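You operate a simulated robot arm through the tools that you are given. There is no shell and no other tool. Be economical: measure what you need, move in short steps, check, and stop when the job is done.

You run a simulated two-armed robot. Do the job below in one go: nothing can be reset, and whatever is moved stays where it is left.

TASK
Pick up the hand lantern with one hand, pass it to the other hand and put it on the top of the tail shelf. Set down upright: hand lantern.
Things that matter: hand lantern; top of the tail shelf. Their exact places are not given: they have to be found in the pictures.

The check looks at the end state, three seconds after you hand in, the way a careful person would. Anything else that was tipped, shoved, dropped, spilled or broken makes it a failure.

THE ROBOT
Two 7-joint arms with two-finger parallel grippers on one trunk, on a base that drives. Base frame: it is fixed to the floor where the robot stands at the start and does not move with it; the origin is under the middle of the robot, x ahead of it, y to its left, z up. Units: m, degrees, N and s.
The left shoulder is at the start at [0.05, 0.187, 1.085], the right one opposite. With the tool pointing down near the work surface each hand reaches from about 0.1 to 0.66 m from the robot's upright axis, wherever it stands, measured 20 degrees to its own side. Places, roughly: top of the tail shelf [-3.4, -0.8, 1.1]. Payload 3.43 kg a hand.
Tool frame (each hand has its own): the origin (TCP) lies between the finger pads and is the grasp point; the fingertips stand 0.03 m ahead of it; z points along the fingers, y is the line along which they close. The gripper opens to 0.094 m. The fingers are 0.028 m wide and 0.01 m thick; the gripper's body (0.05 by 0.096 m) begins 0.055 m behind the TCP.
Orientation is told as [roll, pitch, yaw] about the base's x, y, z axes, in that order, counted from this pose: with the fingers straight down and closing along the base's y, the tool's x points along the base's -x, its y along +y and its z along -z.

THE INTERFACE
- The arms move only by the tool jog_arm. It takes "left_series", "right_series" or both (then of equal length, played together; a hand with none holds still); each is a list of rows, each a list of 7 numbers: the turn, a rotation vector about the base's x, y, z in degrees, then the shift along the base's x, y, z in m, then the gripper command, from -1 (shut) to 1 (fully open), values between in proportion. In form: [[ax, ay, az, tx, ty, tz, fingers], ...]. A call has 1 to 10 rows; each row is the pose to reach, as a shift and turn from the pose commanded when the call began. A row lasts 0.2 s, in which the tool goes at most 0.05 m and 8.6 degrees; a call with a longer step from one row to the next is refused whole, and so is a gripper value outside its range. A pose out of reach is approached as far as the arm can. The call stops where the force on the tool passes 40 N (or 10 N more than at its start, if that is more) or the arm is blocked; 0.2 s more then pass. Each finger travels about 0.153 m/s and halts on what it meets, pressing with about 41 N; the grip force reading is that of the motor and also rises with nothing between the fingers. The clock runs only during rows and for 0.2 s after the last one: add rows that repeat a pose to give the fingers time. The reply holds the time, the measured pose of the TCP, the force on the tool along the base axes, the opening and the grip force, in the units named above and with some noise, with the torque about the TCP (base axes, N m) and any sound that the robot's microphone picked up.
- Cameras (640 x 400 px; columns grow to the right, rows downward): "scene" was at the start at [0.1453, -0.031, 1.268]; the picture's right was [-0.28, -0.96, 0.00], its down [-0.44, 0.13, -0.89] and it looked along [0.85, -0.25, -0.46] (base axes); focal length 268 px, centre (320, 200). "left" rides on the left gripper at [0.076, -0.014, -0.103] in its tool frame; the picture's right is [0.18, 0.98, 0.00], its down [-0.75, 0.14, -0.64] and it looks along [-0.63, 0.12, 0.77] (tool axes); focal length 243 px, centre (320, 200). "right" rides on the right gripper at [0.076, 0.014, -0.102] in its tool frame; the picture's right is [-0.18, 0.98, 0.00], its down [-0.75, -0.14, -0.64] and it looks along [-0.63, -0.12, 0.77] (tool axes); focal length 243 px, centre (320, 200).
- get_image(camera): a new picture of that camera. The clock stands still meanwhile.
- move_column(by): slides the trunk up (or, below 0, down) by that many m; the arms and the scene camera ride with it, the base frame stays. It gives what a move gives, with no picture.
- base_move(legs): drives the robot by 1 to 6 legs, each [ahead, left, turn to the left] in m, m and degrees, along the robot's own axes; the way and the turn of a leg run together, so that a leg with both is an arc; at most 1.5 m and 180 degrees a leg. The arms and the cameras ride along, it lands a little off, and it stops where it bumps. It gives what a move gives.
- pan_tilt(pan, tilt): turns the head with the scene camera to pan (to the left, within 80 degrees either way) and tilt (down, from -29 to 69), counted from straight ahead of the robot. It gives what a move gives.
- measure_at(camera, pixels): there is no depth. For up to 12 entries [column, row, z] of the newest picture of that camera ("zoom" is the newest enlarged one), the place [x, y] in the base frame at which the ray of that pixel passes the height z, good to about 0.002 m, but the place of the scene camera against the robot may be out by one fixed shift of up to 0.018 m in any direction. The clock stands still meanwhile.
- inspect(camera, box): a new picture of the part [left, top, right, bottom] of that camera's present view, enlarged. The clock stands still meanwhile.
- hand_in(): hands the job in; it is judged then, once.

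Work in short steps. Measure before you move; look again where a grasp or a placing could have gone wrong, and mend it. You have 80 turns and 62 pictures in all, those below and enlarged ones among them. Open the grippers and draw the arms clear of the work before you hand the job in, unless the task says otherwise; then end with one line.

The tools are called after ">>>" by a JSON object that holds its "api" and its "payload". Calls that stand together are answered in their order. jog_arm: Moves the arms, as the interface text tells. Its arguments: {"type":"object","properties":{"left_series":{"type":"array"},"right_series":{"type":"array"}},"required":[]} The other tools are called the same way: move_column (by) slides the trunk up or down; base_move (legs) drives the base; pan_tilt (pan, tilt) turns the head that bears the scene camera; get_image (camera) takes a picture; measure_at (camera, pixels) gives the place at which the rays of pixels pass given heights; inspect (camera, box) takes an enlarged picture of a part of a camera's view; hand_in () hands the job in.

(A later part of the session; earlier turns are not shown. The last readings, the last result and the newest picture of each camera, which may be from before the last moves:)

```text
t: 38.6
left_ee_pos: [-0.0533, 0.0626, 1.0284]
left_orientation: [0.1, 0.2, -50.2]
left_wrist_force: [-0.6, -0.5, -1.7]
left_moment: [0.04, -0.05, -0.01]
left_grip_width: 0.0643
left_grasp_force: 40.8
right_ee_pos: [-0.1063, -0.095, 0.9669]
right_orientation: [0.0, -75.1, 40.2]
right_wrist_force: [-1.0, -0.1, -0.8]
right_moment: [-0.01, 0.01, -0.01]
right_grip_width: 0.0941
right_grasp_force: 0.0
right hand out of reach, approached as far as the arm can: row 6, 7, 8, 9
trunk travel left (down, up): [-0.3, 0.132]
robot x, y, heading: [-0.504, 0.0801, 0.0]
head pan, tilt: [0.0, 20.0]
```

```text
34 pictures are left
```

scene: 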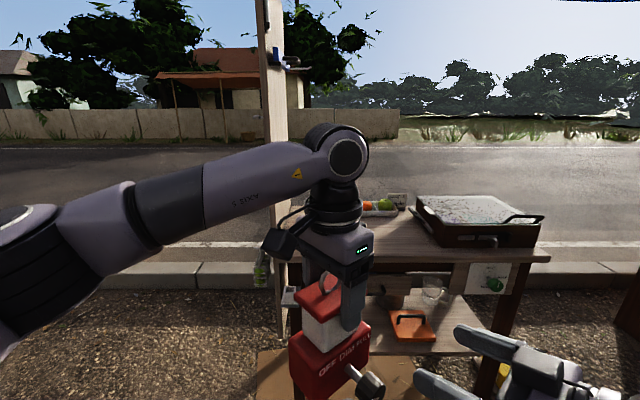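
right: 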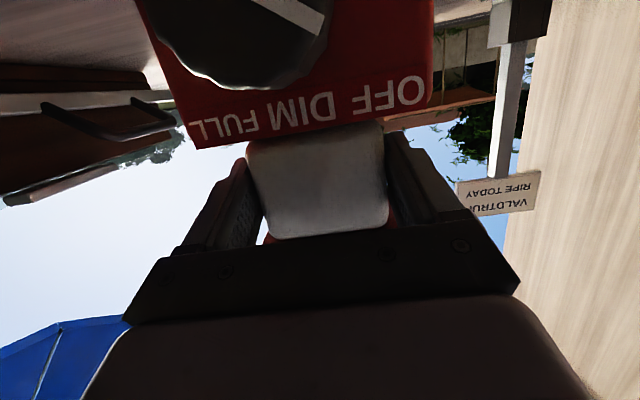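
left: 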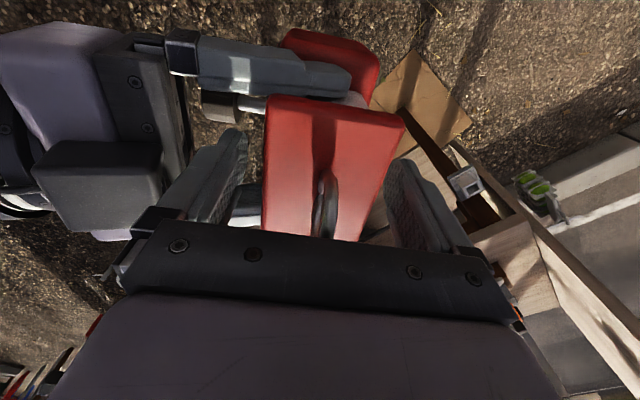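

The left hand holds the lantern alone, hanging upright. I swing the right hand back to a fingers-down stowed pose on its own side.

>>> {"api": "jog_arm", "payload": {"right_series": [[-2.6, 7.2, -3.4, 0, -0.03, 0.0, 1], [-5.2, 14.3, -6.8, 0, -0.06, 0.01, 1], [-7.8, 21.5, -10.2, 0, -0.09, 0.02, 1], [-10.4, 28.7, -13.6, 0, -0.12, 0.04, 1], [-13.05, 35.85, -17, 0, -0.15, 0.05, 1], [-15.7, 43, -20.4, 0, -0.17, 0.06, 1], [-18.3, 50.2, -23.8, 0, -0.19, 0.07, 1], [-20.9, 57.4, -27.2, 0, -0.2, 0.08, 1], [-23.5, 64.5, -30.6, 0, -0.21, 0.09, 1], [-26.1, 71.7, -34, 0, -0.22, 0.1, 1]]}}

>>> {"api": "pan_tilt", "payload": {"pan": -80, "tilt": 20}}

>>> {"api": "get_image", "payload": {"camera": "scene"}}

>>> {"api": "pan_tilt", "payload": {"pan": 80, "tilt": 20}}

>>> {"api": "get_image", "payload": {"camera": "scene"}}

```text
t: 40.8
left_ee_pos: [-0.0518, 0.0648, 1.0265]
left_orientation: [0.0, 0.1, -50.1]
left_wrist_force: [0.1, 0.8, 0.1]
left_moment: [-0.01, -0.02, 0.03]
left_grip_width: 0.0646
left_grasp_force: 41.1
right_ee_pos: [-0.1023, -0.3779, 1.0682]
right_orientation: [0.7, 0.1, 0.7]
right_wrist_force: [-0.4, 0.6, 0.7]
right_moment: [0.03, 0.04, -0.03]
right_grip_width: 0.0941
right_grasp_force: 0.2
right hand out of reach, approached as far as the arm can: row 4, 5, 8, 9, 10
trunk travel left (down, up): [-0.3, 0.132]
robot x, y, heading: [-0.5018, 0.0788, -0.1]
head pan, tilt: [0.0, 20.0]
```

```text
t: 42.3
left_ee_pos: [-0.0519, 0.0639, 1.0275]
left_orientation: [0.0, 0.1, -50.1]
left_wrist_force: [-0.2, 0.4, -0.5]
left_moment: [0.0, -0.04, -0.01]
left_grip_width: 0.0641
left_grasp_force: 40.8
right_ee_pos: [-0.1036, -0.3784, 1.0663]
right_orientation: [0.8, -0.1, 0.7]
right_wrist_force: [0.0, -0.2, 0.5]
right_moment: [0.0, 0.0, 0.0]
right_grip_width: 0.0938
right_grasp_force: 0.0
trunk travel left (down, up): [-0.3, 0.132]
robot x, y, heading: [-0.5, 0.0777, -0.2]
head pan, tilt: [-80.0, 20.0]
```

```text
33 pictures are left
```

scene: 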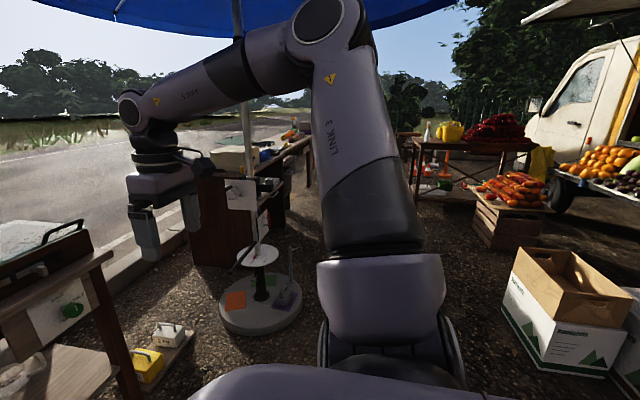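

```text
t: 44.8
left_ee_pos: [-0.0512, 0.0639, 1.027]
left_orientation: [0.1, 0.1, -50.1]
left_wrist_force: [0.5, 0.2, 0.3]
left_moment: [-0.04, -0.04, 0.03]
left_grip_width: 0.0645
left_grasp_force: 41.1
right_ee_pos: [-0.1033, -0.3775, 1.0664]
right_orientation: [0.8, -0.1, 0.7]
right_wrist_force: [1.1, 0.2, 0.4]
right_moment: [0.0, 0.01, -0.01]
right_grip_width: 0.0937
right_grasp_force: 0.1
trunk travel left (down, up): [-0.3, 0.132]
robot x, y, heading: [-0.4977, 0.0758, -0.1]
head pan, tilt: [80.0, 20.0]
```

```text
32 pictures are left
```

scene: 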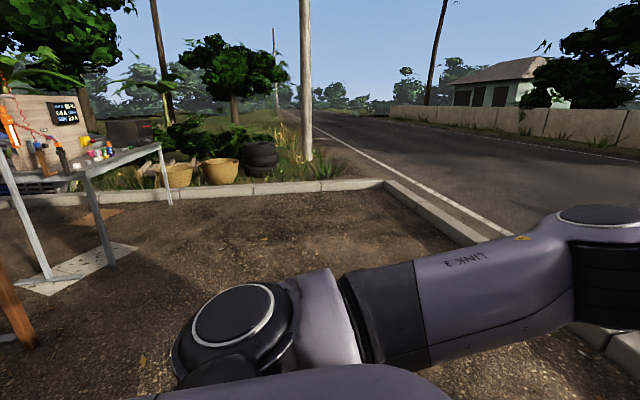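

The left wrist force reads about zero, so I check that the lantern is still in the left hand.

>>> {"api": "get_image", "payload": {"camera": "left"}}

>>> {"api": "pan_tilt", "payload": {"pan": 5, "tilt": 40}}

>>> {"api": "get_image", "payload": {"camera": "scene"}}

```text
31 pictures are left
```

left: 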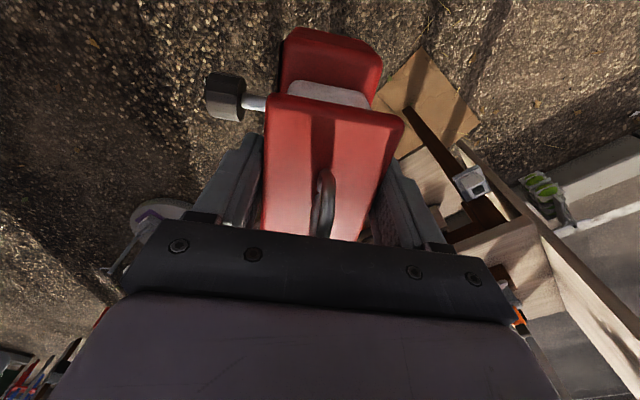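

```text
t: 46.2
left_ee_pos: [-0.0517, 0.064, 1.0272]
left_orientation: [0.0, 0.0, -50.1]
left_wrist_force: [0.1, 0.8, -0.1]
left_moment: [0.04, -0.02, 0.02]
left_grip_width: 0.0645
left_grasp_force: 40.9
right_ee_pos: [-0.1036, -0.3778, 1.0666]
right_orientation: [0.8, -0.1, 0.7]
right_wrist_force: [0.1, 0.1, -0.2]
right_moment: [0.01, 0.01, 0.02]
right_grip_width: 0.0941
right_grasp_force: 0.1
trunk travel left (down, up): [-0.3, 0.132]
robot x, y, heading: [-0.5011, 0.0814, 0.0]
head pan, tilt: [5.0, 40.0]
```

```text
30 pictures are left
```

scene: 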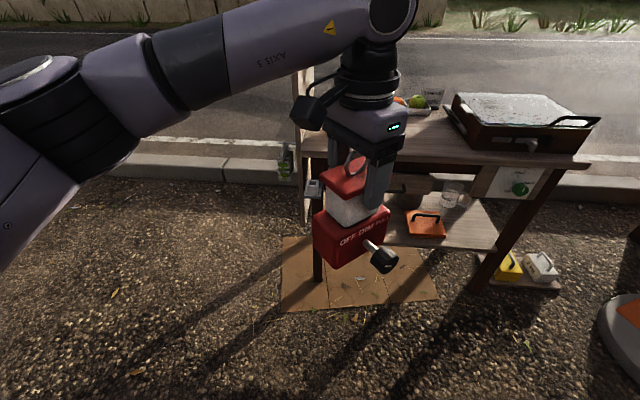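

Held firmly and upright. Now I turn the robot right by 120° in place to look for the shelf (bearing about −163°).

>>> {"api": "base_move", "payload": {"legs": [[0, 0, -120]]}}

>>> {"api": "pan_tilt", "payload": {"pan": -40, "tilt": 15}}

>>> {"api": "get_image", "payload": {"camera": "scene"}}

```text
t: 51.6
left_ee_pos: [-0.7292, -0.3082, 1.0291]
left_orientation: [-0.1, 0.1, -168.7]
left_wrist_force: [0.1, 0.7, 0.1]
left_moment: [-0.03, 0.02, 0.03]
left_grip_width: 0.0642
left_grasp_force: 41.1
right_ee_pos: [-1.0925, -0.0503, 1.0663]
right_orientation: [0.8, 0.1, -117.9]
right_wrist_force: [-0.2, -0.5, -0.3]
right_moment: [0.01, -0.01, 0.03]
right_grip_width: 0.0938
right_grasp_force: 0.0
trunk travel left (down, up): [-0.3, 0.132]
robot x, y, heading: [-0.5002, 0.0788, -118.6]
head pan, tilt: [5.0, 40.0]
```

```text
t: 52.7
left_ee_pos: [-0.7289, -0.3086, 1.0281]
left_orientation: [0.0, 0.2, -168.7]
left_wrist_force: [-0.8, 0.3, -0.3]
left_moment: [-0.04, -0.06, -0.04]
left_grip_width: 0.0641
left_grasp_force: 40.7
right_ee_pos: [-1.0921, -0.0504, 1.0661]
right_orientation: [0.8, 0.0, -117.9]
right_wrist_force: [-0.2, 0.5, 0.6]
right_moment: [-0.02, 0.01, 0.0]
right_grip_width: 0.0941
right_grasp_force: 0.1
trunk travel left (down, up): [-0.3, 0.132]
robot x, y, heading: [-0.4969, 0.0796, -118.5]
head pan, tilt: [-40.0, 15.0]
```

```text
29 pictures are left
```

scene: 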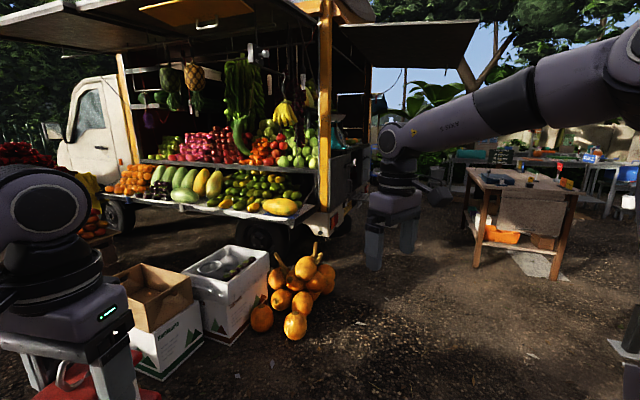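

The truck's tail appears around (345,145), where the shelf should be. I enlarge that region.

>>> {"api": "inspect", "payload": {"camera": "scene", "box": [290, 60, 450, 260]}}

>>> {"api": "measure_at", "payload": {"camera": "scene", "pixels": [[260, 330, 0], [300, 338, 0], [330, 285, 0.05], [205, 340, 0], [265, 300, 0], [470, 268, 0], [552, 278, 0], [330, 235, 0], [345, 145, 1.1], [370, 270, 0]]}}

```text
2.00 times, centred on (370, 160) of scene
```

zoom: 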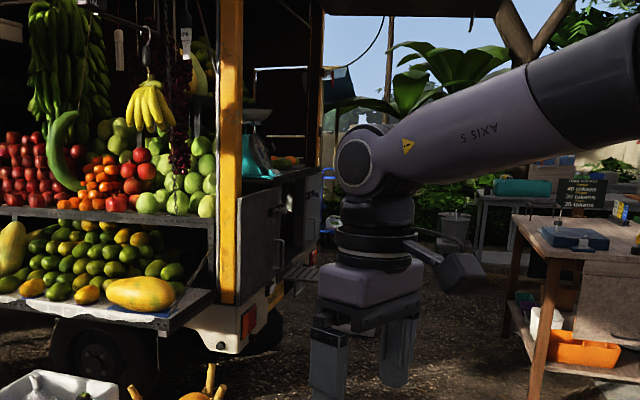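

```text
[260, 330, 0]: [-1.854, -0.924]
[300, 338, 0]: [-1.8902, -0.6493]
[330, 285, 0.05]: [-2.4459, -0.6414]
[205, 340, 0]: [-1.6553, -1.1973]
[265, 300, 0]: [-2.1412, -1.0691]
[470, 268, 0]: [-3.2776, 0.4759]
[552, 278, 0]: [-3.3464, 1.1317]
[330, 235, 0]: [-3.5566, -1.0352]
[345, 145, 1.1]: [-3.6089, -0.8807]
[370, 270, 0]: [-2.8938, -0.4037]
```

The tail shelf with a green scale seems to sit at the truck's rear end, right of the yellow post. I drive closer along the clear lane to about (−2.3,0.1) and look again.

>>> {"api": "base_move", "payload": {"legs": [[0.43, -0.79, 0], [0.43, -0.79, 0]]}}

>>> {"api": "pan_tilt", "payload": {"pan": -10, "tilt": 20}}

>>> {"api": "get_image", "payload": {"camera": "scene"}}

```text
t: 67.0
left_ee_pos: [-2.5323, -0.3024, 1.0274]
left_orientation: [0.0, 0.1, -169.0]
left_wrist_force: [-0.9, -0.2, -0.4]
left_moment: [-0.04, -0.03, 0.02]
left_grip_width: 0.0643
left_grasp_force: 40.8
right_ee_pos: [-2.8935, -0.042, 1.0658]
right_orientation: [0.8, 0.0, -118.2]
right_wrist_force: [0.5, 0.5, 0.3]
right_moment: [0.02, 0.03, -0.01]
right_grip_width: 0.094
right_grasp_force: 0.0
trunk travel left (down, up): [-0.3, 0.132]
robot x, y, heading: [-2.3, 0.0848, -118.9]
head pan, tilt: [-40.0, 15.0]
```

```text
t: 67.9
left_ee_pos: [-2.5324, -0.3017, 1.026]
left_orientation: [0.0, 0.1, -169.0]
left_wrist_force: [0.0, -0.2, 0.0]
left_moment: [-0.08, 0.0, 0.04]
left_grip_width: 0.0642
left_grasp_force: 40.9
right_ee_pos: [-2.894, -0.0423, 1.0666]
right_orientation: [0.8, 0.0, -118.1]
right_wrist_force: [0.7, -0.4, 0.5]
right_moment: [-0.06, 0.0, 0.01]
right_grip_width: 0.0941
right_grasp_force: 0.1
trunk travel left (down, up): [-0.3, 0.132]
robot x, y, heading: [-2.3003, 0.0853, -118.7]
head pan, tilt: [-10.0, 20.0]
```

```text
27 pictures are left
```

scene: 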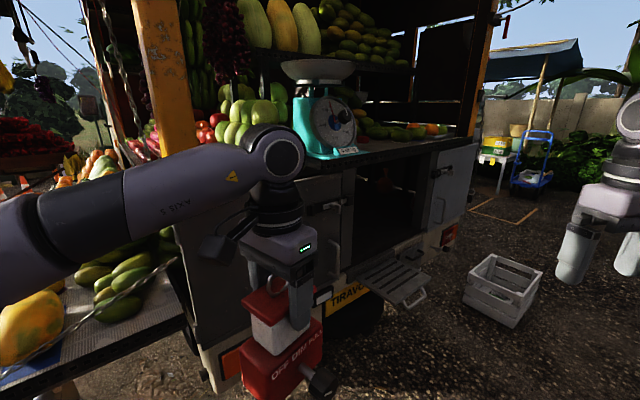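

The tail shelf now shows: top surface with a teal scale at (325,120), with free space at right around (400,145). I enlarge and measure.

>>> {"api": "inspect", "payload": {"camera": "scene", "box": [270, 60, 510, 210]}}

>>> {"api": "measure_at", "payload": {"camera": "scene", "pixels": [[355, 165, 1.1], [415, 152, 1.1], [475, 140, 1.1], [358, 154, 1.1], [310, 160, 1.1], [390, 137, 1.1], [440, 133, 1.1]]}}

```text
2.67 times, centred on (390, 135) of scene
```

zoom: 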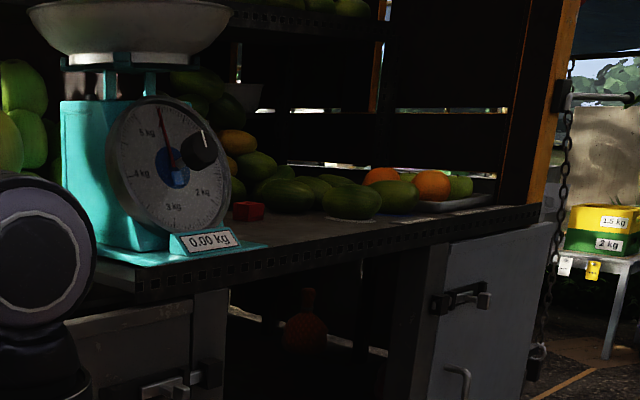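

```text
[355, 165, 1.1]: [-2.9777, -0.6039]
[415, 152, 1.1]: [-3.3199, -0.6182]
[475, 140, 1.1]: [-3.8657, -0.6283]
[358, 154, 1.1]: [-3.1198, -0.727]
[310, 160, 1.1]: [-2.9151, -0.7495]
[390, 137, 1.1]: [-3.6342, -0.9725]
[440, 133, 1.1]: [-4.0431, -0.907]
```

The shelf's front edge runs along y≈−0.62 from x≈−2.95 to −3.87, with free space at x≈−3.3…−3.6. I measure floor obstacles: crate (465,300),(510,325), the step (405,305).

>>> {"api": "measure_at", "payload": {"camera": "scene", "pixels": [[465, 302, 0], [515, 327, 0], [541, 283, 0], [405, 305, 0.45], [430, 285, 0.45], [405, 305, 0.55], [430, 285, 0.55], [350, 272, 0.5], [360, 330, 0.3]]}}

>>> {"api": "pan_tilt", "payload": {"pan": -75, "tilt": 35}}

>>> {"api": "get_image", "payload": {"camera": "scene"}}

```text
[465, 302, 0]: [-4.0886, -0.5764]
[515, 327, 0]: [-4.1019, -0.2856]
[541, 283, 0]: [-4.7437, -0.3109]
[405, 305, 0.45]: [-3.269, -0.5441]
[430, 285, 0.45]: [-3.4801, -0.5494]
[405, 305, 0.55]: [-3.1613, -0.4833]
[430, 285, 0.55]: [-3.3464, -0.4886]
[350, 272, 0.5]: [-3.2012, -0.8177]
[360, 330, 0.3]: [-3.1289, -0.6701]
```

```text
t: 69.3
left_ee_pos: [-2.5328, -0.3019, 1.0274]
left_orientation: [0.0, 0.0, -169.0]
left_wrist_force: [-0.1, -0.2, 0.5]
left_moment: [-0.04, -0.01, 0.01]
left_grip_width: 0.0644
left_grasp_force: 41.2
right_ee_pos: [-2.8939, -0.0426, 1.0667]
right_orientation: [0.9, 0.1, -118.1]
right_wrist_force: [-0.8, -0.3, 0.2]
right_moment: [-0.04, -0.02, 0.0]
right_grip_width: 0.094
right_grasp_force: 0.0
trunk travel left (down, up): [-0.3, 0.132]
robot x, y, heading: [-2.3041, 0.0845, -118.9]
head pan, tilt: [-75.0, 35.0]
```

```text
25 pictures are left
```

scene: 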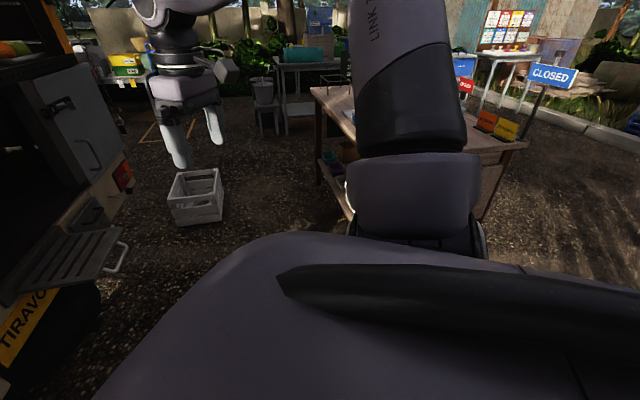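

The lane is clear: crate near x≈−4.1, step to y≈−0.5, brown table at y>0.45. I raise the trunk fully, turn to heading −90 and drive sideways to about (−3.5,0).

>>> {"api": "move_column", "payload": {"by": 0.13}}

>>> {"api": "base_move", "payload": {"legs": [[0, 0, 28.9], [0.04, -0.6, 0], [0.04, -0.6, 0]]}}

>>> {"api": "pan_tilt", "payload": {"pan": 0, "tilt": 30}}

>>> {"api": "get_image", "payload": {"camera": "scene"}}

```text
t: 70.9
left_ee_pos: [-2.5321, -0.3017, 1.1571]
left_orientation: [-0.1, 0.1, -169.0]
left_wrist_force: [-0.6, -0.1, -4.7]
left_moment: [-0.05, -0.04, -0.04]
left_grip_width: 0.064
left_grasp_force: 40.5
right_ee_pos: [-2.894, -0.0436, 1.1963]
right_orientation: [0.8, 0.0, -118.1]
right_wrist_force: [-0.3, 0.4, 0.2]
right_moment: [0.0, -0.03, -0.04]
right_grip_width: 0.0937
right_grasp_force: 0.1
trunk travel left (down, up): [-0.43, 0.002]
robot x, y, heading: [-2.3044, 0.0846, -118.8]
head pan, tilt: [-75.0, 35.0]
```

```text
t: 83.3
left_ee_pos: [-3.5167, -0.4411, 1.1576]
left_orientation: [0.0, 0.2, -140.3]
left_wrist_force: [-0.1, 0.2, -5.5]
left_moment: [-0.04, -0.05, 0.0]
left_grip_width: 0.0643
left_grasp_force: 40.9
right_ee_pos: [-3.9571, -0.3865, 1.1967]
right_orientation: [0.7, 0.0, -89.5]
right_wrist_force: [0.0, 0.6, -0.1]
right_moment: [0.0, -0.04, -0.03]
right_grip_width: 0.0942
right_grasp_force: 0.0
trunk travel left (down, up): [-0.43, 0.002]
robot x, y, heading: [-3.496, 0.0049, -90.2]
head pan, tilt: [-75.0, 35.0]
```

```text
t: 84.8
left_ee_pos: [-3.5158, -0.4403, 1.1573]
left_orientation: [0.1, 0.1, -140.1]
left_wrist_force: [0.6, 0.9, -7.0]
left_moment: [-0.04, 0.02, 0.03]
left_grip_width: 0.0644
left_grasp_force: 40.6
right_ee_pos: [-3.9578, -0.3872, 1.1964]
right_orientation: [0.8, 0.0, -89.3]
right_wrist_force: [0.0, 0.2, -0.5]
right_moment: [0.0, -0.02, -0.01]
right_grip_width: 0.094
right_grasp_force: 0.1
trunk travel left (down, up): [-0.43, 0.002]
robot x, y, heading: [-3.5024, 0.0124, -89.9]
head pan, tilt: [0.0, 30.0]
```

```text
24 pictures are left
```

scene: 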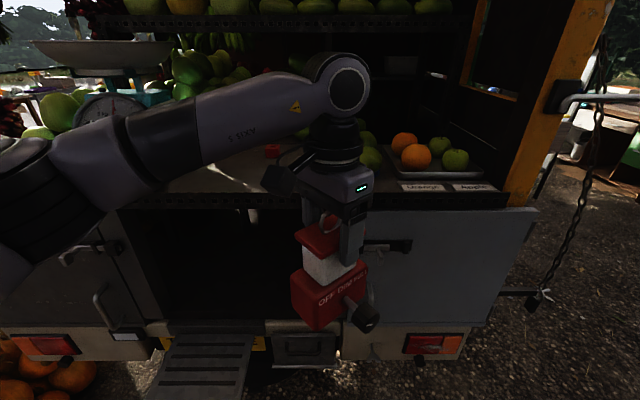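

The shelf top lies ahead: scale at left, mangoes at the back, fruit tray right with price tags, and free space in front around (225,180). I take the right and left wrist views to fix the shelf height.

>>> {"api": "get_image", "payload": {"camera": "right"}}

>>> {"api": "get_image", "payload": {"camera": "left"}}

>>> {"api": "inspect", "payload": {"camera": "scene", "box": [100, 80, 500, 260]}}

```text
23 pictures are left
```

right: 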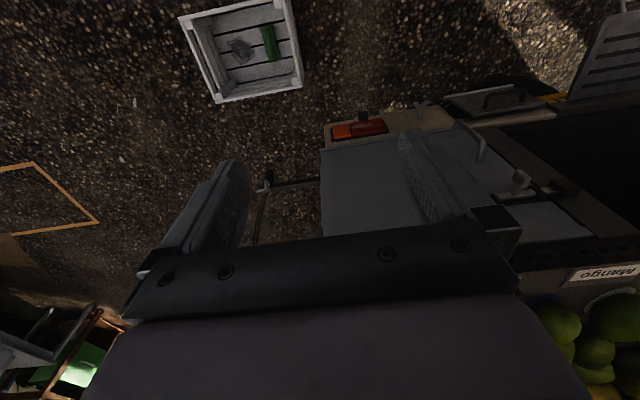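

```text
22 pictures are left
```

left: 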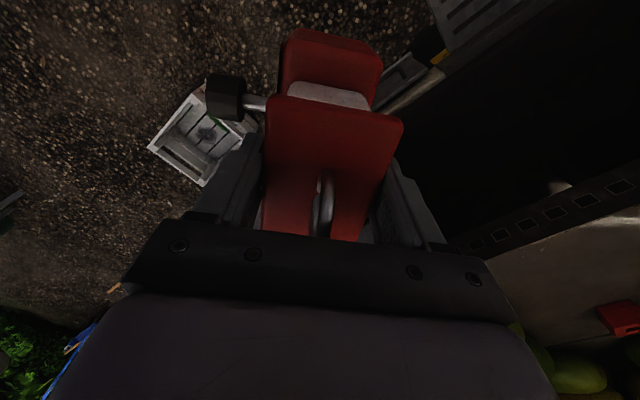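

```text
1.60 times, centred on (300, 170) of scene
```

zoom: 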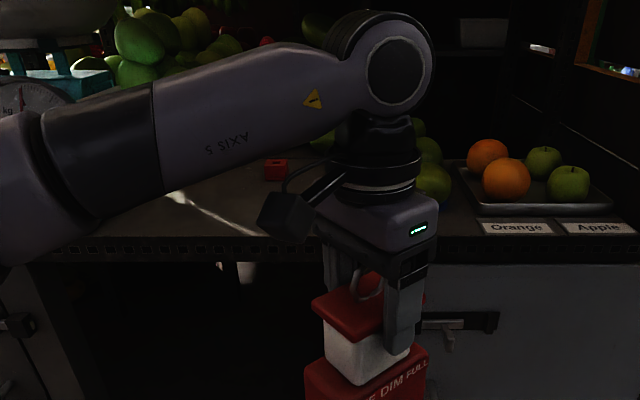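

I triangulate the front top edge (left px (560,233),(620,212); right px (545,270)), the scene edge, and locate the red block and tags.

>>> {"api": "measure_at", "payload": {"camera": "left", "pixels": [[560, 235, 1.05], [560, 235, 1.1], [560, 235, 1.15], [620, 212, 1.05], [620, 212, 1.1], [620, 212, 1.15], [598, 308, 1.1], [620, 300, 1.1], [540, 350, 1.1]]}}

>>> {"api": "measure_at", "payload": {"camera": "right", "pixels": [[545, 270, 1.05], [545, 270, 1.1], [545, 270, 1.15], [570, 270, 1.1], [570, 282, 1.1], [638, 264, 1.1], [530, 300, 1.1]]}}

>>> {"api": "measure_at", "payload": {"camera": "scene", "pixels": [[200, 206, 1.05], [200, 206, 1.1], [200, 206, 1.15], [265, 158, 1.1], [280, 158, 1.1], [265, 192, 1.1], [401, 190, 1.1], [445, 191, 1.1]]}}

```text
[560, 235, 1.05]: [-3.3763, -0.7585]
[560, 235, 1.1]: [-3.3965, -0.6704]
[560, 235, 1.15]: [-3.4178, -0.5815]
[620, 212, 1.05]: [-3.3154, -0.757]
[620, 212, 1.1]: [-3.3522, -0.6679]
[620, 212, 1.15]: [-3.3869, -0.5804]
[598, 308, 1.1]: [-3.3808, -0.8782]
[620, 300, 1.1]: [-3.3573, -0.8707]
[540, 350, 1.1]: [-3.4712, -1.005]
```

```text
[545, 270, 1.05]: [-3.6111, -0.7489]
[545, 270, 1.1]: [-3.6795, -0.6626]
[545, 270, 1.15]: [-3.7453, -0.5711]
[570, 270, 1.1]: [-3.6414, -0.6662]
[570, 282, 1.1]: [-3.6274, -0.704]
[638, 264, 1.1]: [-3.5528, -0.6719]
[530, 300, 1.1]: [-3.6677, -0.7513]
```

```text
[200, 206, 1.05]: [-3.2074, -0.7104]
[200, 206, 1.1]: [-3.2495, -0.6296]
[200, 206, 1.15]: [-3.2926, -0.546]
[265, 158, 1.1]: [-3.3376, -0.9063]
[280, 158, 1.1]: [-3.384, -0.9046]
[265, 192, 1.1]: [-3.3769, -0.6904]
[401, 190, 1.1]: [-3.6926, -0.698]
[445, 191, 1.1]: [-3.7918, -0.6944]
```

The shelf height stays ambiguous (≈1.1), so I'll measure again from above. Target spot: about (−3.37,−0.75), left of the "Mango" tag (x −3.64…−3.54) and in front of the red block (y −0.88). I raise the lantern 0.14 and shift it left.

>>> {"api": "jog_arm", "payload": {"left_series": [[0, 0, 0, 0.0, 0.0, 0.04, -1], [0, 0, 0, 0.02, 0, 0.08, -1], [0, 0, 0, 0.05, 0, 0.12, -1], [0, 0, 0, 0.08, 0, 0.145, -1], [0, 0, 0, 0.11, 0, 0.145, -1], [0, 0, 0, 0.11, 0, 0.145, -1]]}}

>>> {"api": "base_move", "payload": {"legs": [[0.1, 0, 0]]}}

>>> {"api": "get_image", "payload": {"camera": "left"}}

>>> {"api": "get_image", "payload": {"camera": "scene"}}

```text
t: 86.2
left_ee_pos: [-3.4087, -0.4386, 1.3028]
left_orientation: [0.0, 0.2, -140.3]
left_wrist_force: [-0.2, 0.8, -6.3]
left_moment: [-0.03, -0.03, -0.02]
left_grip_width: 0.0644
left_grasp_force: 40.6
right_ee_pos: [-3.9588, -0.3861, 1.1958]
right_orientation: [0.7, 0.0, -89.4]
right_wrist_force: [-0.1, -0.1, 0.6]
right_moment: [-0.02, 0.0, 0.01]
right_grip_width: 0.0942
right_grasp_force: 0.1
trunk travel left (down, up): [-0.43, 0.002]
robot x, y, heading: [-3.4961, 0.0103, -90.0]
head pan, tilt: [0.0, 30.0]
```

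```text
t: 87.4
left_ee_pos: [-3.4072, -0.5369, 1.3028]
left_orientation: [-0.1, 0.2, -140.3]
left_wrist_force: [-0.5, 0.2, -6.2]
left_moment: [-0.04, -0.04, 0.02]
left_grip_width: 0.0644
left_grasp_force: 40.9
right_ee_pos: [-3.9569, -0.485, 1.1961]
right_orientation: [0.8, 0.0, -89.3]
right_wrist_force: [0.6, 0.1, -0.7]
right_moment: [-0.01, 0.0, -0.01]
right_grip_width: 0.0943
right_grasp_force: 0.0
trunk travel left (down, up): [-0.43, 0.002]
robot x, y, heading: [-3.5019, -0.0911, -90.0]
head pan, tilt: [0.0, 30.0]
```

```text
20 pictures are left
```

left: 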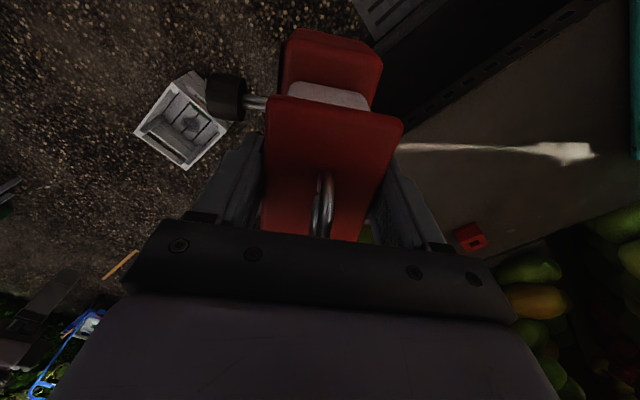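

```text
19 pictures are left
```

scene: 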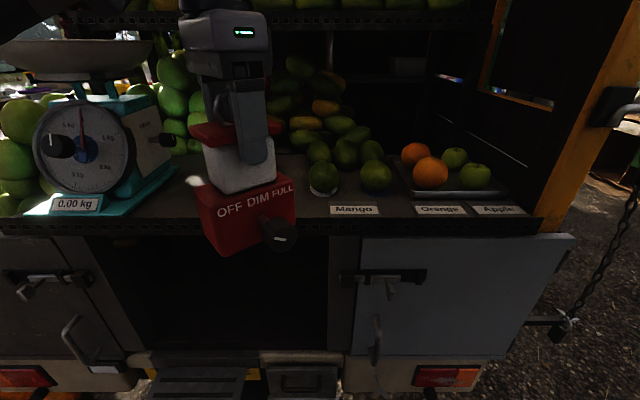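

I measure the red block's left corner (456,231) and the shelf's inner edge line (450,118),(560,45) from this new viewpoint.

>>> {"api": "measure_at", "payload": {"camera": "left", "pixels": [[456, 231, 1.05], [456, 231, 1.1], [456, 231, 1.15], [470, 112, 1.05], [470, 112, 1.1], [470, 112, 1.15], [560, 45, 1.05], [560, 45, 1.1], [560, 45, 1.15]]}}

>>> {"api": "measure_at", "payload": {"camera": "scene", "pixels": [[150, 217, 1.05], [150, 217, 1.1], [150, 217, 1.15], [330, 213, 1.1], [378, 213, 1.1], [312, 190, 1.1], [160, 187, 1.1], [178, 168, 1.1]]}}

>>> {"api": "inspect", "payload": {"camera": "left", "box": [380, 0, 640, 270]}}

```text
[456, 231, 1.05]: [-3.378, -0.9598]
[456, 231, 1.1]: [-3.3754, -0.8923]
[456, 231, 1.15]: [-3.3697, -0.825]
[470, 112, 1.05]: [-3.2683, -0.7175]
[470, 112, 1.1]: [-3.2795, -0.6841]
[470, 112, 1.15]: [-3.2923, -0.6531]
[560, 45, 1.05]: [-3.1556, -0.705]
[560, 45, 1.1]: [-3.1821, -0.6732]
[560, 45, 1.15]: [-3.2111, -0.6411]
```

```text
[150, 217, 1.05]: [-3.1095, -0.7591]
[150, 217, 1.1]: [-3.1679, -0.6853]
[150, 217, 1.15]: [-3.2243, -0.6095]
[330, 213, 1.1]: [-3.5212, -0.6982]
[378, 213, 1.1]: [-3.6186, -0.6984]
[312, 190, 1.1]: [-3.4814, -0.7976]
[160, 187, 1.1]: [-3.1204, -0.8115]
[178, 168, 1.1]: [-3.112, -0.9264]
```

```text
1.48 times, centred on (510, 135) of left
```

zoom: 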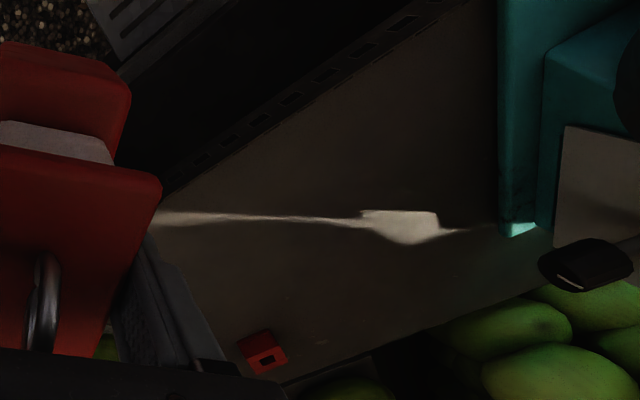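

I re-measure the edge with corrected pixels (470,91),(560,35) from the enlargement.

>>> {"api": "measure_at", "payload": {"camera": "left", "pixels": [[470, 91, 1.05], [470, 91, 1.1], [470, 91, 1.15], [560, 35, 1.1], [405, 131, 1.1]]}}

>>> {"api": "measure_at", "payload": {"camera": "zoom", "pixels": [[165, 195, 1.1], [300, 110, 1.1], [470, 5, 1.1], [500, 232, 1.1], [240, 345, 1.1]]}}

```text
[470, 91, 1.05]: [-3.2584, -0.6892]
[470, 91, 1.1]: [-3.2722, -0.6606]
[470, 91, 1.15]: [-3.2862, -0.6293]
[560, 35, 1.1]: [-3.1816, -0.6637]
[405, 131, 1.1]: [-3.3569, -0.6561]
```

```text
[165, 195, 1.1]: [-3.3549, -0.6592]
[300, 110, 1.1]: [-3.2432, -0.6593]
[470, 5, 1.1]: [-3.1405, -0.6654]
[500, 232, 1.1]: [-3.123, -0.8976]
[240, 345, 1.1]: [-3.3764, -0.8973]
```

Edge: y≈−0.656, z≈1.108. Target for the lantern is (−3.37,−0.75). I reach forward at z≈1.30.

>>> {"api": "jog_arm", "payload": {"left_series": [[0, 0, 0, 0.01, -0.04, 0, -1], [0, 0, 0, 0.02, -0.08, 0, -1], [0, 0, 0, 0.03, -0.12, 0, -1], [0, 0, 0, 0.035, -0.16, 0, -1], [0, 0, 0, 0.035, -0.2, 0, -1], [0, 0, 0, 0.035, -0.215, 0, -1], [0, 0, 0, 0.035, -0.215, 0, -1]]}}

>>> {"api": "get_image", "payload": {"camera": "scene"}}

```text
t: 89.0
left_ee_pos: [-3.4001, -0.5687, 1.2528]
left_orientation: [0.0, 0.1, -140.1]
left_wrist_force: [0.4, 0.1, -5.9]
left_moment: [-0.03, -0.03, -0.03]
left_grip_width: 0.0642
left_grasp_force: 41.0
left hand out of reach, approached as far as the arm can: row 1, 2, 3, 4, 5, 6, 7
right_ee_pos: [-3.9566, -0.4857, 1.1967]
right_orientation: [0.9, 0.0, -89.3]
right_wrist_force: [-1.3, 0.3, -0.6]
right_moment: [-0.02, -0.03, -0.02]
right_grip_width: 0.0939
right_grasp_force: 0.0
trunk travel left (down, up): [-0.43, 0.002]
robot x, y, heading: [-3.5001, -0.0879, -90.0]
head pan, tilt: [0.0, 30.0]
```

```text
17 pictures are left
```

scene: 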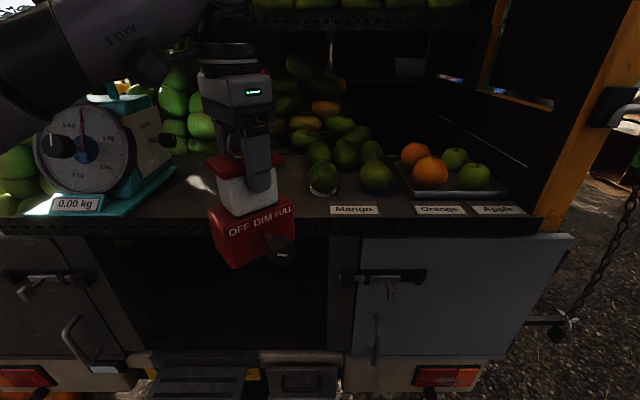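

At this height the fingers-down reach is only ~0.5 m ahead, so the base must come closer. I look down to see the step and truck clearance.

>>> {"api": "pan_tilt", "payload": {"pan": 0, "tilt": 68}}

>>> {"api": "get_image", "payload": {"camera": "scene"}}

```text
t: 90.0
left_ee_pos: [-3.4007, -0.5699, 1.2527]
left_orientation: [0.0, 0.1, -140.0]
left_wrist_force: [-0.7, 0.4, -6.2]
left_moment: [0.01, -0.02, -0.01]
left_grip_width: 0.0642
left_grasp_force: 41.2
right_ee_pos: [-3.9575, -0.4849, 1.1964]
right_orientation: [0.8, 0.0, -89.3]
right_wrist_force: [0.2, -0.2, -0.4]
right_moment: [-0.04, 0.05, 0.0]
right_grip_width: 0.0941
right_grasp_force: 0.0
trunk travel left (down, up): [-0.43, 0.002]
robot x, y, heading: [-3.4979, -0.0896, -90.0]
head pan, tilt: [0.0, 68.0]
```

```text
16 pictures are left
```

scene: 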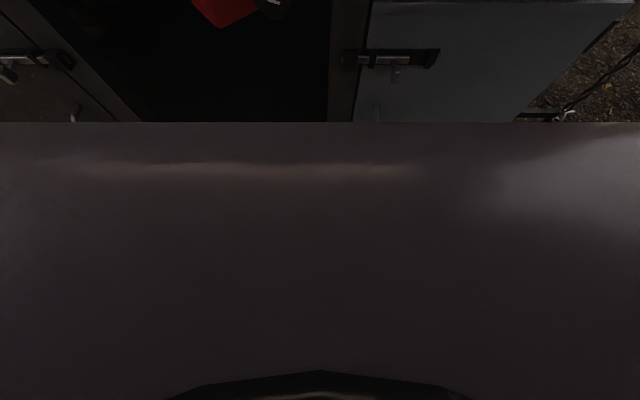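

My own trunk hides the ground. I use both wrist cameras to find the step's outer edge.

>>> {"api": "get_image", "payload": {"camera": "right"}}

>>> {"api": "get_image", "payload": {"camera": "left"}}

```text
15 pictures are left
```

right: 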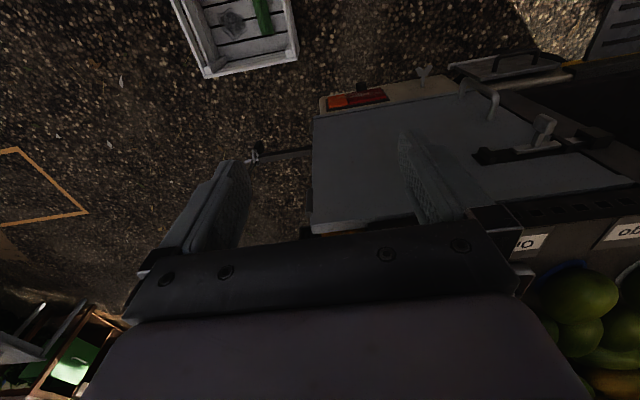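

```text
14 pictures are left
```

left: 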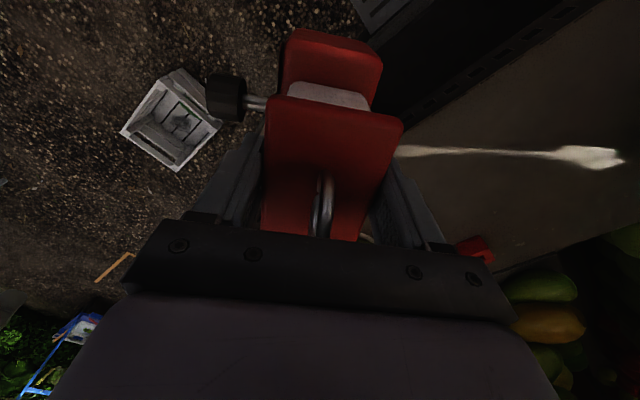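

I triangulate the step's inner corner: right (585,62) against left (373,43), and its side edge up to the image border.

>>> {"api": "measure_at", "payload": {"camera": "right", "pixels": [[585, 62, 0.3], [585, 62, 0.5], [585, 62, 0.7], [610, 2, 0.3], [610, 2, 0.5], [420, 82, 0.5], [420, 82, 0.7], [500, 70, 0.6]]}}

>>> {"api": "measure_at", "payload": {"camera": "left", "pixels": [[373, 43, 0.3], [373, 43, 0.5], [373, 43, 0.7], [350, 2, 0.3], [350, 2, 0.5]]}}

>>> {"api": "inspect", "payload": {"camera": "right", "box": [480, 0, 640, 100]}}

```text
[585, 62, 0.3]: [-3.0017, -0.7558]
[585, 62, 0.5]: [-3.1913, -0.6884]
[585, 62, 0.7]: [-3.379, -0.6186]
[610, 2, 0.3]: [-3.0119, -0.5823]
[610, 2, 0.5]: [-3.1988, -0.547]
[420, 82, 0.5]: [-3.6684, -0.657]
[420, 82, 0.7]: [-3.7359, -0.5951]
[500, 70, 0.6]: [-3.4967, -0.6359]
```

```text
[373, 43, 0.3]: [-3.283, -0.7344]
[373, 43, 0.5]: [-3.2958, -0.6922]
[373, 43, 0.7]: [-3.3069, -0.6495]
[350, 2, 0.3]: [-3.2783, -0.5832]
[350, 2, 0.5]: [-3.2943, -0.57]
```

```text
4.00 times, centred on (560, 50) of right
```

zoom: 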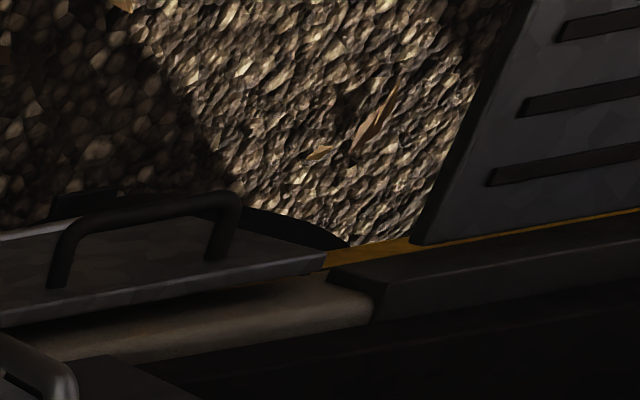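

Step is at x>−3.30, outer edge about y≈−0.46, z≈0.62; standing at x≈−3.60 avoids it. I first pull the right arm back (chain and post near it), and raise/shift the left hand.

>>> {"api": "jog_arm", "payload": {"left_series": [[0, 0, 0, 0.02, 0.04, 0.01, -1], [0, 0, 0, 0.04, 0.07, 0.03, -1], [0, 0, 0, 0.06, 0.08, 0.045, -1], [0, 0, 0, 0.08, 0.08, 0.045, -1], [0, 0, 0, 0.1, 0.08, 0.045, -1], [0, 0, 0, 0.1, 0.08, 0.045, -1]], "right_series": [[0, 0, 0, 0.0, 0.04, 0, 0], [0, 0, 0, 0, 0.08, 0, 0], [0, 0, 0, 0, 0.12, 0, 0], [0, 0, 0, 0, 0.15, 0, 0], [0, 0, 0, 0.0, 0.18, 0, 0], [0, 0, 0, 0, 0.2, 0, 0]]}}

>>> {"api": "base_move", "payload": {"legs": [[0, -0.1, 0], [0.1, 0, 0]]}}

>>> {"api": "pan_tilt", "payload": {"pan": 10, "tilt": 35}}

>>> {"api": "get_image", "payload": {"camera": "scene"}}

```text
t: 91.4
left_ee_pos: [-3.3068, -0.4944, 1.298]
left_orientation: [0.0, 0.0, -140.2]
left_wrist_force: [0.3, -0.1, -5.3]
left_moment: [0.0, -0.01, -0.02]
left_grip_width: 0.0641
left_grasp_force: 41.1
right_ee_pos: [-3.968, -0.2873, 1.1978]
right_orientation: [1.0, 0.1, -89.2]
right_wrist_force: [-0.5, -0.1, 0.9]
right_moment: [-0.03, -0.04, 0.0]
right_grip_width: 0.047
right_grasp_force: 0.1
right hand out of reach, approached as far as the arm can: row 2, 3, 4, 5, 6
trunk travel left (down, up): [-0.43, 0.002]
robot x, y, heading: [-3.4997, -0.0919, -89.7]
head pan, tilt: [0.0, 68.0]
```

```text
t: 93.7
left_ee_pos: [-3.4043, -0.5943, 1.2978]
left_orientation: [-0.1, 0.0, -140.2]
left_wrist_force: [0.8, 0.2, -4.7]
left_moment: [-0.02, 0.0, 0.01]
left_grip_width: 0.0646
left_grasp_force: 41.1
right_ee_pos: [-4.0669, -0.386, 1.198]
right_orientation: [1.0, 0.1, -89.1]
right_wrist_force: [0.5, 0.2, 0.0]
right_moment: [0.02, 0.05, -0.04]
right_grip_width: 0.047
right_grasp_force: 0.0
trunk travel left (down, up): [-0.43, 0.002]
robot x, y, heading: [-3.6007, -0.1856, -89.9]
head pan, tilt: [0.0, 68.0]
```

```text
t: 94.7
left_ee_pos: [-3.4047, -0.593, 1.2968]
left_orientation: [0.0, 0.1, -140.2]
left_wrist_force: [0.4, -0.7, -5.4]
left_moment: [-0.05, -0.02, 0.02]
left_grip_width: 0.0643
left_grasp_force: 40.9
right_ee_pos: [-4.0681, -0.3847, 1.197]
right_orientation: [1.0, 0.0, -89.1]
right_wrist_force: [0.3, -0.6, -0.1]
right_moment: [0.03, -0.01, 0.01]
right_grip_width: 0.047
right_grasp_force: 0.1
trunk travel left (down, up): [-0.43, 0.002]
robot x, y, heading: [-3.5965, -0.1867, -89.8]
head pan, tilt: [10.0, 35.0]
```

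```text
12 pictures are left
```

scene: 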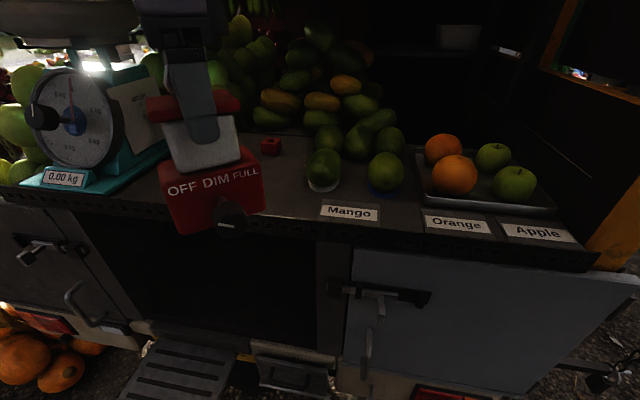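

Everything looks clear; the lantern (210,190) is aligned with free space left of the avocado. I drive 0.05 closer, then reach forward and slightly lower.

>>> {"api": "base_move", "payload": {"legs": [[0.05, 0, 0]]}}

>>> {"api": "jog_arm", "payload": {"left_series": [[0, 0, 0, 0.005, -0.02, -0.01, -1], [0, 0, 0, 0.01, -0.04, -0.02, -1], [0, 0, 0, 0.01, -0.06, -0.028, -1], [0, 0, 0, 0.01, -0.08, -0.03, -1], [0, 0, 0, 0.01, -0.095, -0.03, -1], [0, 0, 0, 0.01, -0.095, -0.03, -1]]}}

```text
t: 95.6
left_ee_pos: [-3.4036, -0.6434, 1.2973]
left_orientation: [-0.1, 0.2, -140.2]
left_wrist_force: [-0.9, -1.1, -6.0]
left_moment: [-0.01, 0.03, -0.01]
left_grip_width: 0.0643
left_grasp_force: 40.6
right_ee_pos: [-4.0676, -0.4362, 1.1964]
right_orientation: [1.0, 0.1, -89.1]
right_wrist_force: [0.5, -0.3, -0.3]
right_moment: [0.07, 0.02, -0.01]
right_grip_width: 0.0469
right_grasp_force: 0.1
trunk travel left (down, up): [-0.43, 0.002]
robot x, y, heading: [-3.6045, -0.2394, -90.1]
head pan, tilt: [10.0, 35.0]
```

```text
t: 97.0
left_ee_pos: [-3.4192, -0.6884, 1.2514]
left_orientation: [0.1, 0.1, -140.0]
left_wrist_force: [0.2, 0.5, -6.5]
left_moment: [-0.02, -0.01, -0.02]
left_grip_width: 0.0644
left_grasp_force: 41.9
left hand out of reach, approached as far as the arm can: row 1, 2, 3, 4, 5, 6
right_ee_pos: [-4.0664, -0.4361, 1.1974]
right_orientation: [1.0, -0.1, -89.1]
right_wrist_force: [-0.8, 0.3, -0.2]
right_moment: [0.0, -0.02, 0.0]
right_grip_width: 0.0469
right_grasp_force: 0.0
trunk travel left (down, up): [-0.43, 0.002]
robot x, y, heading: [-3.5968, -0.2359, -90.1]
head pan, tilt: [10.0, 35.0]
```

The arm's reach limit is at (−3.419,−0.688,1.251). I'll place at about (−3.42,−0.725) with the lantern squared to the shelf: pull back and up a little while turning −40°, then drive closer by 0.07.

>>> {"api": "jog_arm", "payload": {"left_series": [[0, 0, -5, 0, 0.02, 0.01, -1], [0, 0, -13, 0, 0.04, 0.03, -1], [0, 0, -21, 0, 0.045, 0.04, -1], [0, 0, -29, 0, 0.045, 0.04, -1], [0, 0, -37, 0, 0.045, 0.04, -1], [0, 0, -40, 0, 0.045, 0.04, -1], [0, 0, -40, 0, 0.045, 0.04, -1]]}}

>>> {"api": "base_move", "payload": {"legs": [[0.07, 0, 0]]}}

>>> {"api": "get_image", "payload": {"camera": "scene"}}

```text
t: 98.6
left_ee_pos: [-3.4792, -0.5248, 1.2464]
left_orientation: [0.0, 0.1, 179.9]
left_wrist_force: [-0.1, 0.0, -5.8]
left_moment: [-0.03, 0.0, 0.02]
left_grip_width: 0.0644
left_grasp_force: 40.9
left hand out of reach, approached as far as the arm can: row 1, 2, 3, 4, 5, 6, 7
right_ee_pos: [-4.0679, -0.4357, 1.1966]
right_orientation: [1.1, 0.0, -89.1]
right_wrist_force: [-0.2, -0.1, 0.2]
right_moment: [0.01, -0.01, -0.02]
right_grip_width: 0.0469
right_grasp_force: 0.0
trunk travel left (down, up): [-0.43, 0.002]
robot x, y, heading: [-3.5995, -0.2374, -89.9]
head pan, tilt: [10.0, 35.0]
```

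```text
t: 99.6
left_ee_pos: [-3.4791, -0.5953, 1.2468]
left_orientation: [-0.1, 0.1, 179.8]
left_wrist_force: [-0.3, 0.0, -5.7]
left_moment: [-0.01, 0.0, 0.03]
left_grip_width: 0.0642
left_grasp_force: 41.2
right_ee_pos: [-4.0671, -0.5038, 1.1968]
right_orientation: [1.0, 0.0, -89.1]
right_wrist_force: [-0.2, -0.5, -0.9]
right_moment: [0.03, 0.0, 0.01]
right_grip_width: 0.0471
right_grasp_force: 0.1
trunk travel left (down, up): [-0.43, 0.002]
robot x, y, heading: [-3.5988, -0.3089, -89.9]
head pan, tilt: [10.0, 35.0]
```

```text
11 pictures are left
```

scene: 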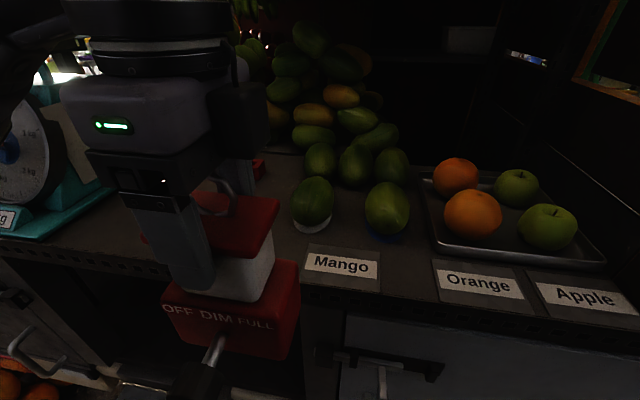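

Turning that way cost reach, so I turn the other way (toward the arm's natural yaw) by +75°, while pulling slightly back and up. The base did not bump.

>>> {"api": "jog_arm", "payload": {"left_series": [[0, 0, 8, 0, 0.02, 0.0, -1], [0, 0, 16, 0, 0.02, 0.01, -1], [0, 0, 24, 0.01, 0.02, 0.02, -1], [0, 0, 32, 0.02, 0.02, 0.03, -1], [0, 0, 40, 0.03, 0.02, 0.04, -1], [0, 0, 48, 0.04, 0.02, 0.04, -1], [0, 0, 56, 0.05, 0.02, 0.04, -1], [0, 0, 64, 0.06, 0.02, 0.04, -1], [0, 0, 72, 0.07, 0.02, 0.04, -1], [0, 0, 75, 0.08, 0.02, 0.04, -1]]}}

>>> {"api": "get_image", "payload": {"camera": "scene"}}

```text
t: 101.8
left_ee_pos: [-3.3995, -0.5744, 1.2875]
left_orientation: [0.0, 0.1, -105.0]
left_wrist_force: [-0.4, -0.2, -6.3]
left_moment: [-0.02, -0.03, -0.03]
left_grip_width: 0.0641
left_grasp_force: 40.9
right_ee_pos: [-4.0663, -0.5016, 1.1971]
right_orientation: [0.9, -0.1, -89.2]
right_wrist_force: [-1.0, -0.5, -0.6]
right_moment: [-0.01, 0.01, -0.01]
right_grip_width: 0.047
right_grasp_force: 0.1
trunk travel left (down, up): [-0.43, 0.002]
robot x, y, heading: [-3.6021, -0.3036, -90.0]
head pan, tilt: [10.0, 35.0]
```

```text
10 pictures are left
```

scene: 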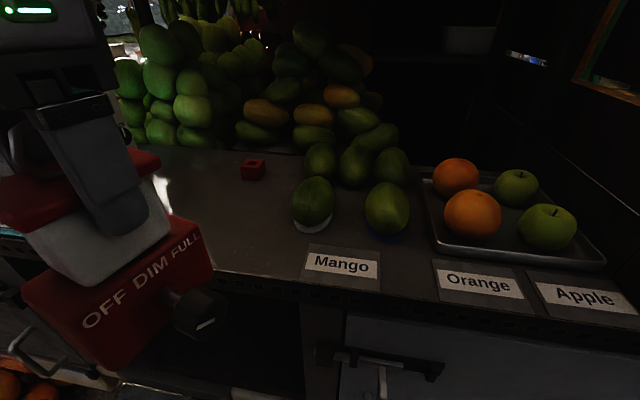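

Good: orientation −105°, reach fine, and a clear view. I measure the tag, avocado and block again, and reach forward by 0.17 at z≈1.285.

>>> {"api": "measure_at", "payload": {"camera": "scene", "pixels": [[304, 275, 1.108], [310, 245, 1.108], [292, 215, 1.108], [300, 232, 1.108], [241, 178, 1.108], [263, 180, 1.108], [240, 275, 1.108]]}}

>>> {"api": "jog_arm", "payload": {"left_series": [[0, 0, 0, 0.0, -0.03, 0, -1], [0, 0, 0, 0.005, -0.06, 0, -1], [0, 0, 0, 0.01, -0.09, 0, -1], [0, 0, 0, 0.01, -0.12, 0, -1], [0, 0, 0, 0.012, -0.15, 0, -1], [0, 0, 0, 0.012, -0.17, 0, -1], [0, 0, 0, 0.012, -0.17, 0, -1]]}}

```text
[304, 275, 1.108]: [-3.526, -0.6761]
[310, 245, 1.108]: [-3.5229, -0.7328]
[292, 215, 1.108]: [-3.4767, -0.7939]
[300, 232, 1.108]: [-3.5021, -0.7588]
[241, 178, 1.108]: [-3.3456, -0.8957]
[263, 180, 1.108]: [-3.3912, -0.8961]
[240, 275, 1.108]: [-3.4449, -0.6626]
```

```text
t: 103.4
left_ee_pos: [-3.3846, -0.7433, 1.2885]
left_orientation: [0.0, 0.2, -105.2]
left_wrist_force: [-0.4, -0.8, -5.7]
left_moment: [-0.05, -0.05, -0.02]
left_grip_width: 0.0642
left_grasp_force: 40.8
right_ee_pos: [-4.0667, -0.5036, 1.1967]
right_orientation: [0.9, -0.1, -89.0]
right_wrist_force: [0.3, -0.4, -0.3]
right_moment: [-0.01, 0.02, 0.01]
right_grip_width: 0.0469
right_grasp_force: 0.2
trunk travel left (down, up): [-0.43, 0.002]
robot x, y, heading: [-3.6001, -0.3093, -90.2]
head pan, tilt: [10.0, 35.0]
```

Reached (−3.385,−0.743,1.288). I check with the left camera before lowering.

>>> {"api": "get_image", "payload": {"camera": "left"}}

>>> {"api": "get_image", "payload": {"camera": "scene"}}

```text
9 pictures are left
```

left: 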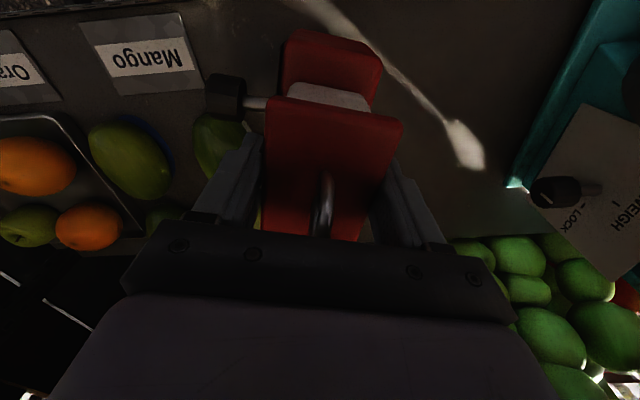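

```text
8 pictures are left
```

scene: 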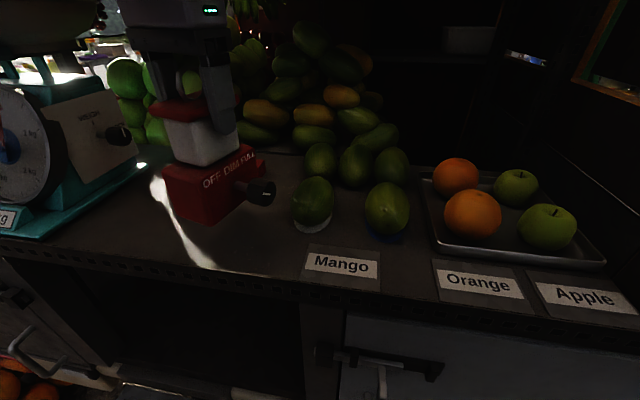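

The knob sits near the avocado, so I shift 0.025 left, then lower in small steps.

>>> {"api": "jog_arm", "payload": {"left_series": [[0, 0, 0, 0.015, 0.003, 0, -1], [0, 0, 0, 0.027, 0.006, 0, -1], [0, 0, 0, 0.027, 0.006, -0.015, -1], [0, 0, 0, 0.027, 0.006, -0.03, -1], [0, 0, 0, 0.027, 0.006, -0.036, -1], [0, 0, 0, 0.027, 0.006, -0.036, -1]]}}

>>> {"api": "inspect", "payload": {"camera": "scene", "box": [60, 60, 380, 260]}}

```text
t: 104.8
left_ee_pos: [-3.3598, -0.7371, 1.2502]
left_orientation: [0.0, 0.1, -105.1]
left_wrist_force: [-0.1, 0.4, -5.9]
left_moment: [-0.02, -0.01, 0.0]
left_grip_width: 0.0642
left_grasp_force: 41.3
right_ee_pos: [-4.0673, -0.5026, 1.1978]
right_orientation: [1.1, -0.1, -89.1]
right_wrist_force: [0.7, 0.7, 0.0]
right_moment: [-0.01, -0.01, 0.0]
right_grip_width: 0.0473
right_grasp_force: 0.1
trunk travel left (down, up): [-0.43, 0.002]
robot x, y, heading: [-3.6007, -0.3059, -90.2]
head pan, tilt: [10.0, 35.0]
```

```text
2.00 times, centred on (220, 160) of scene
```

zoom: 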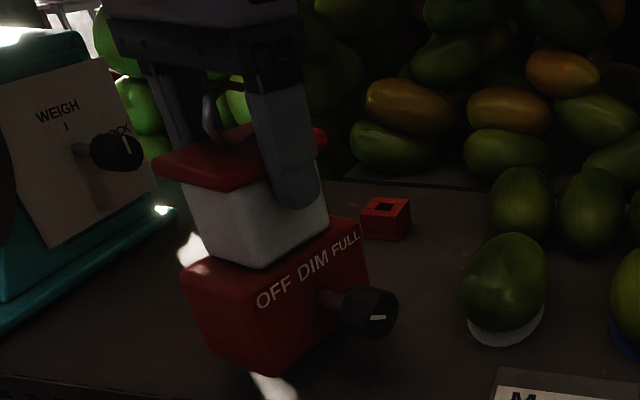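

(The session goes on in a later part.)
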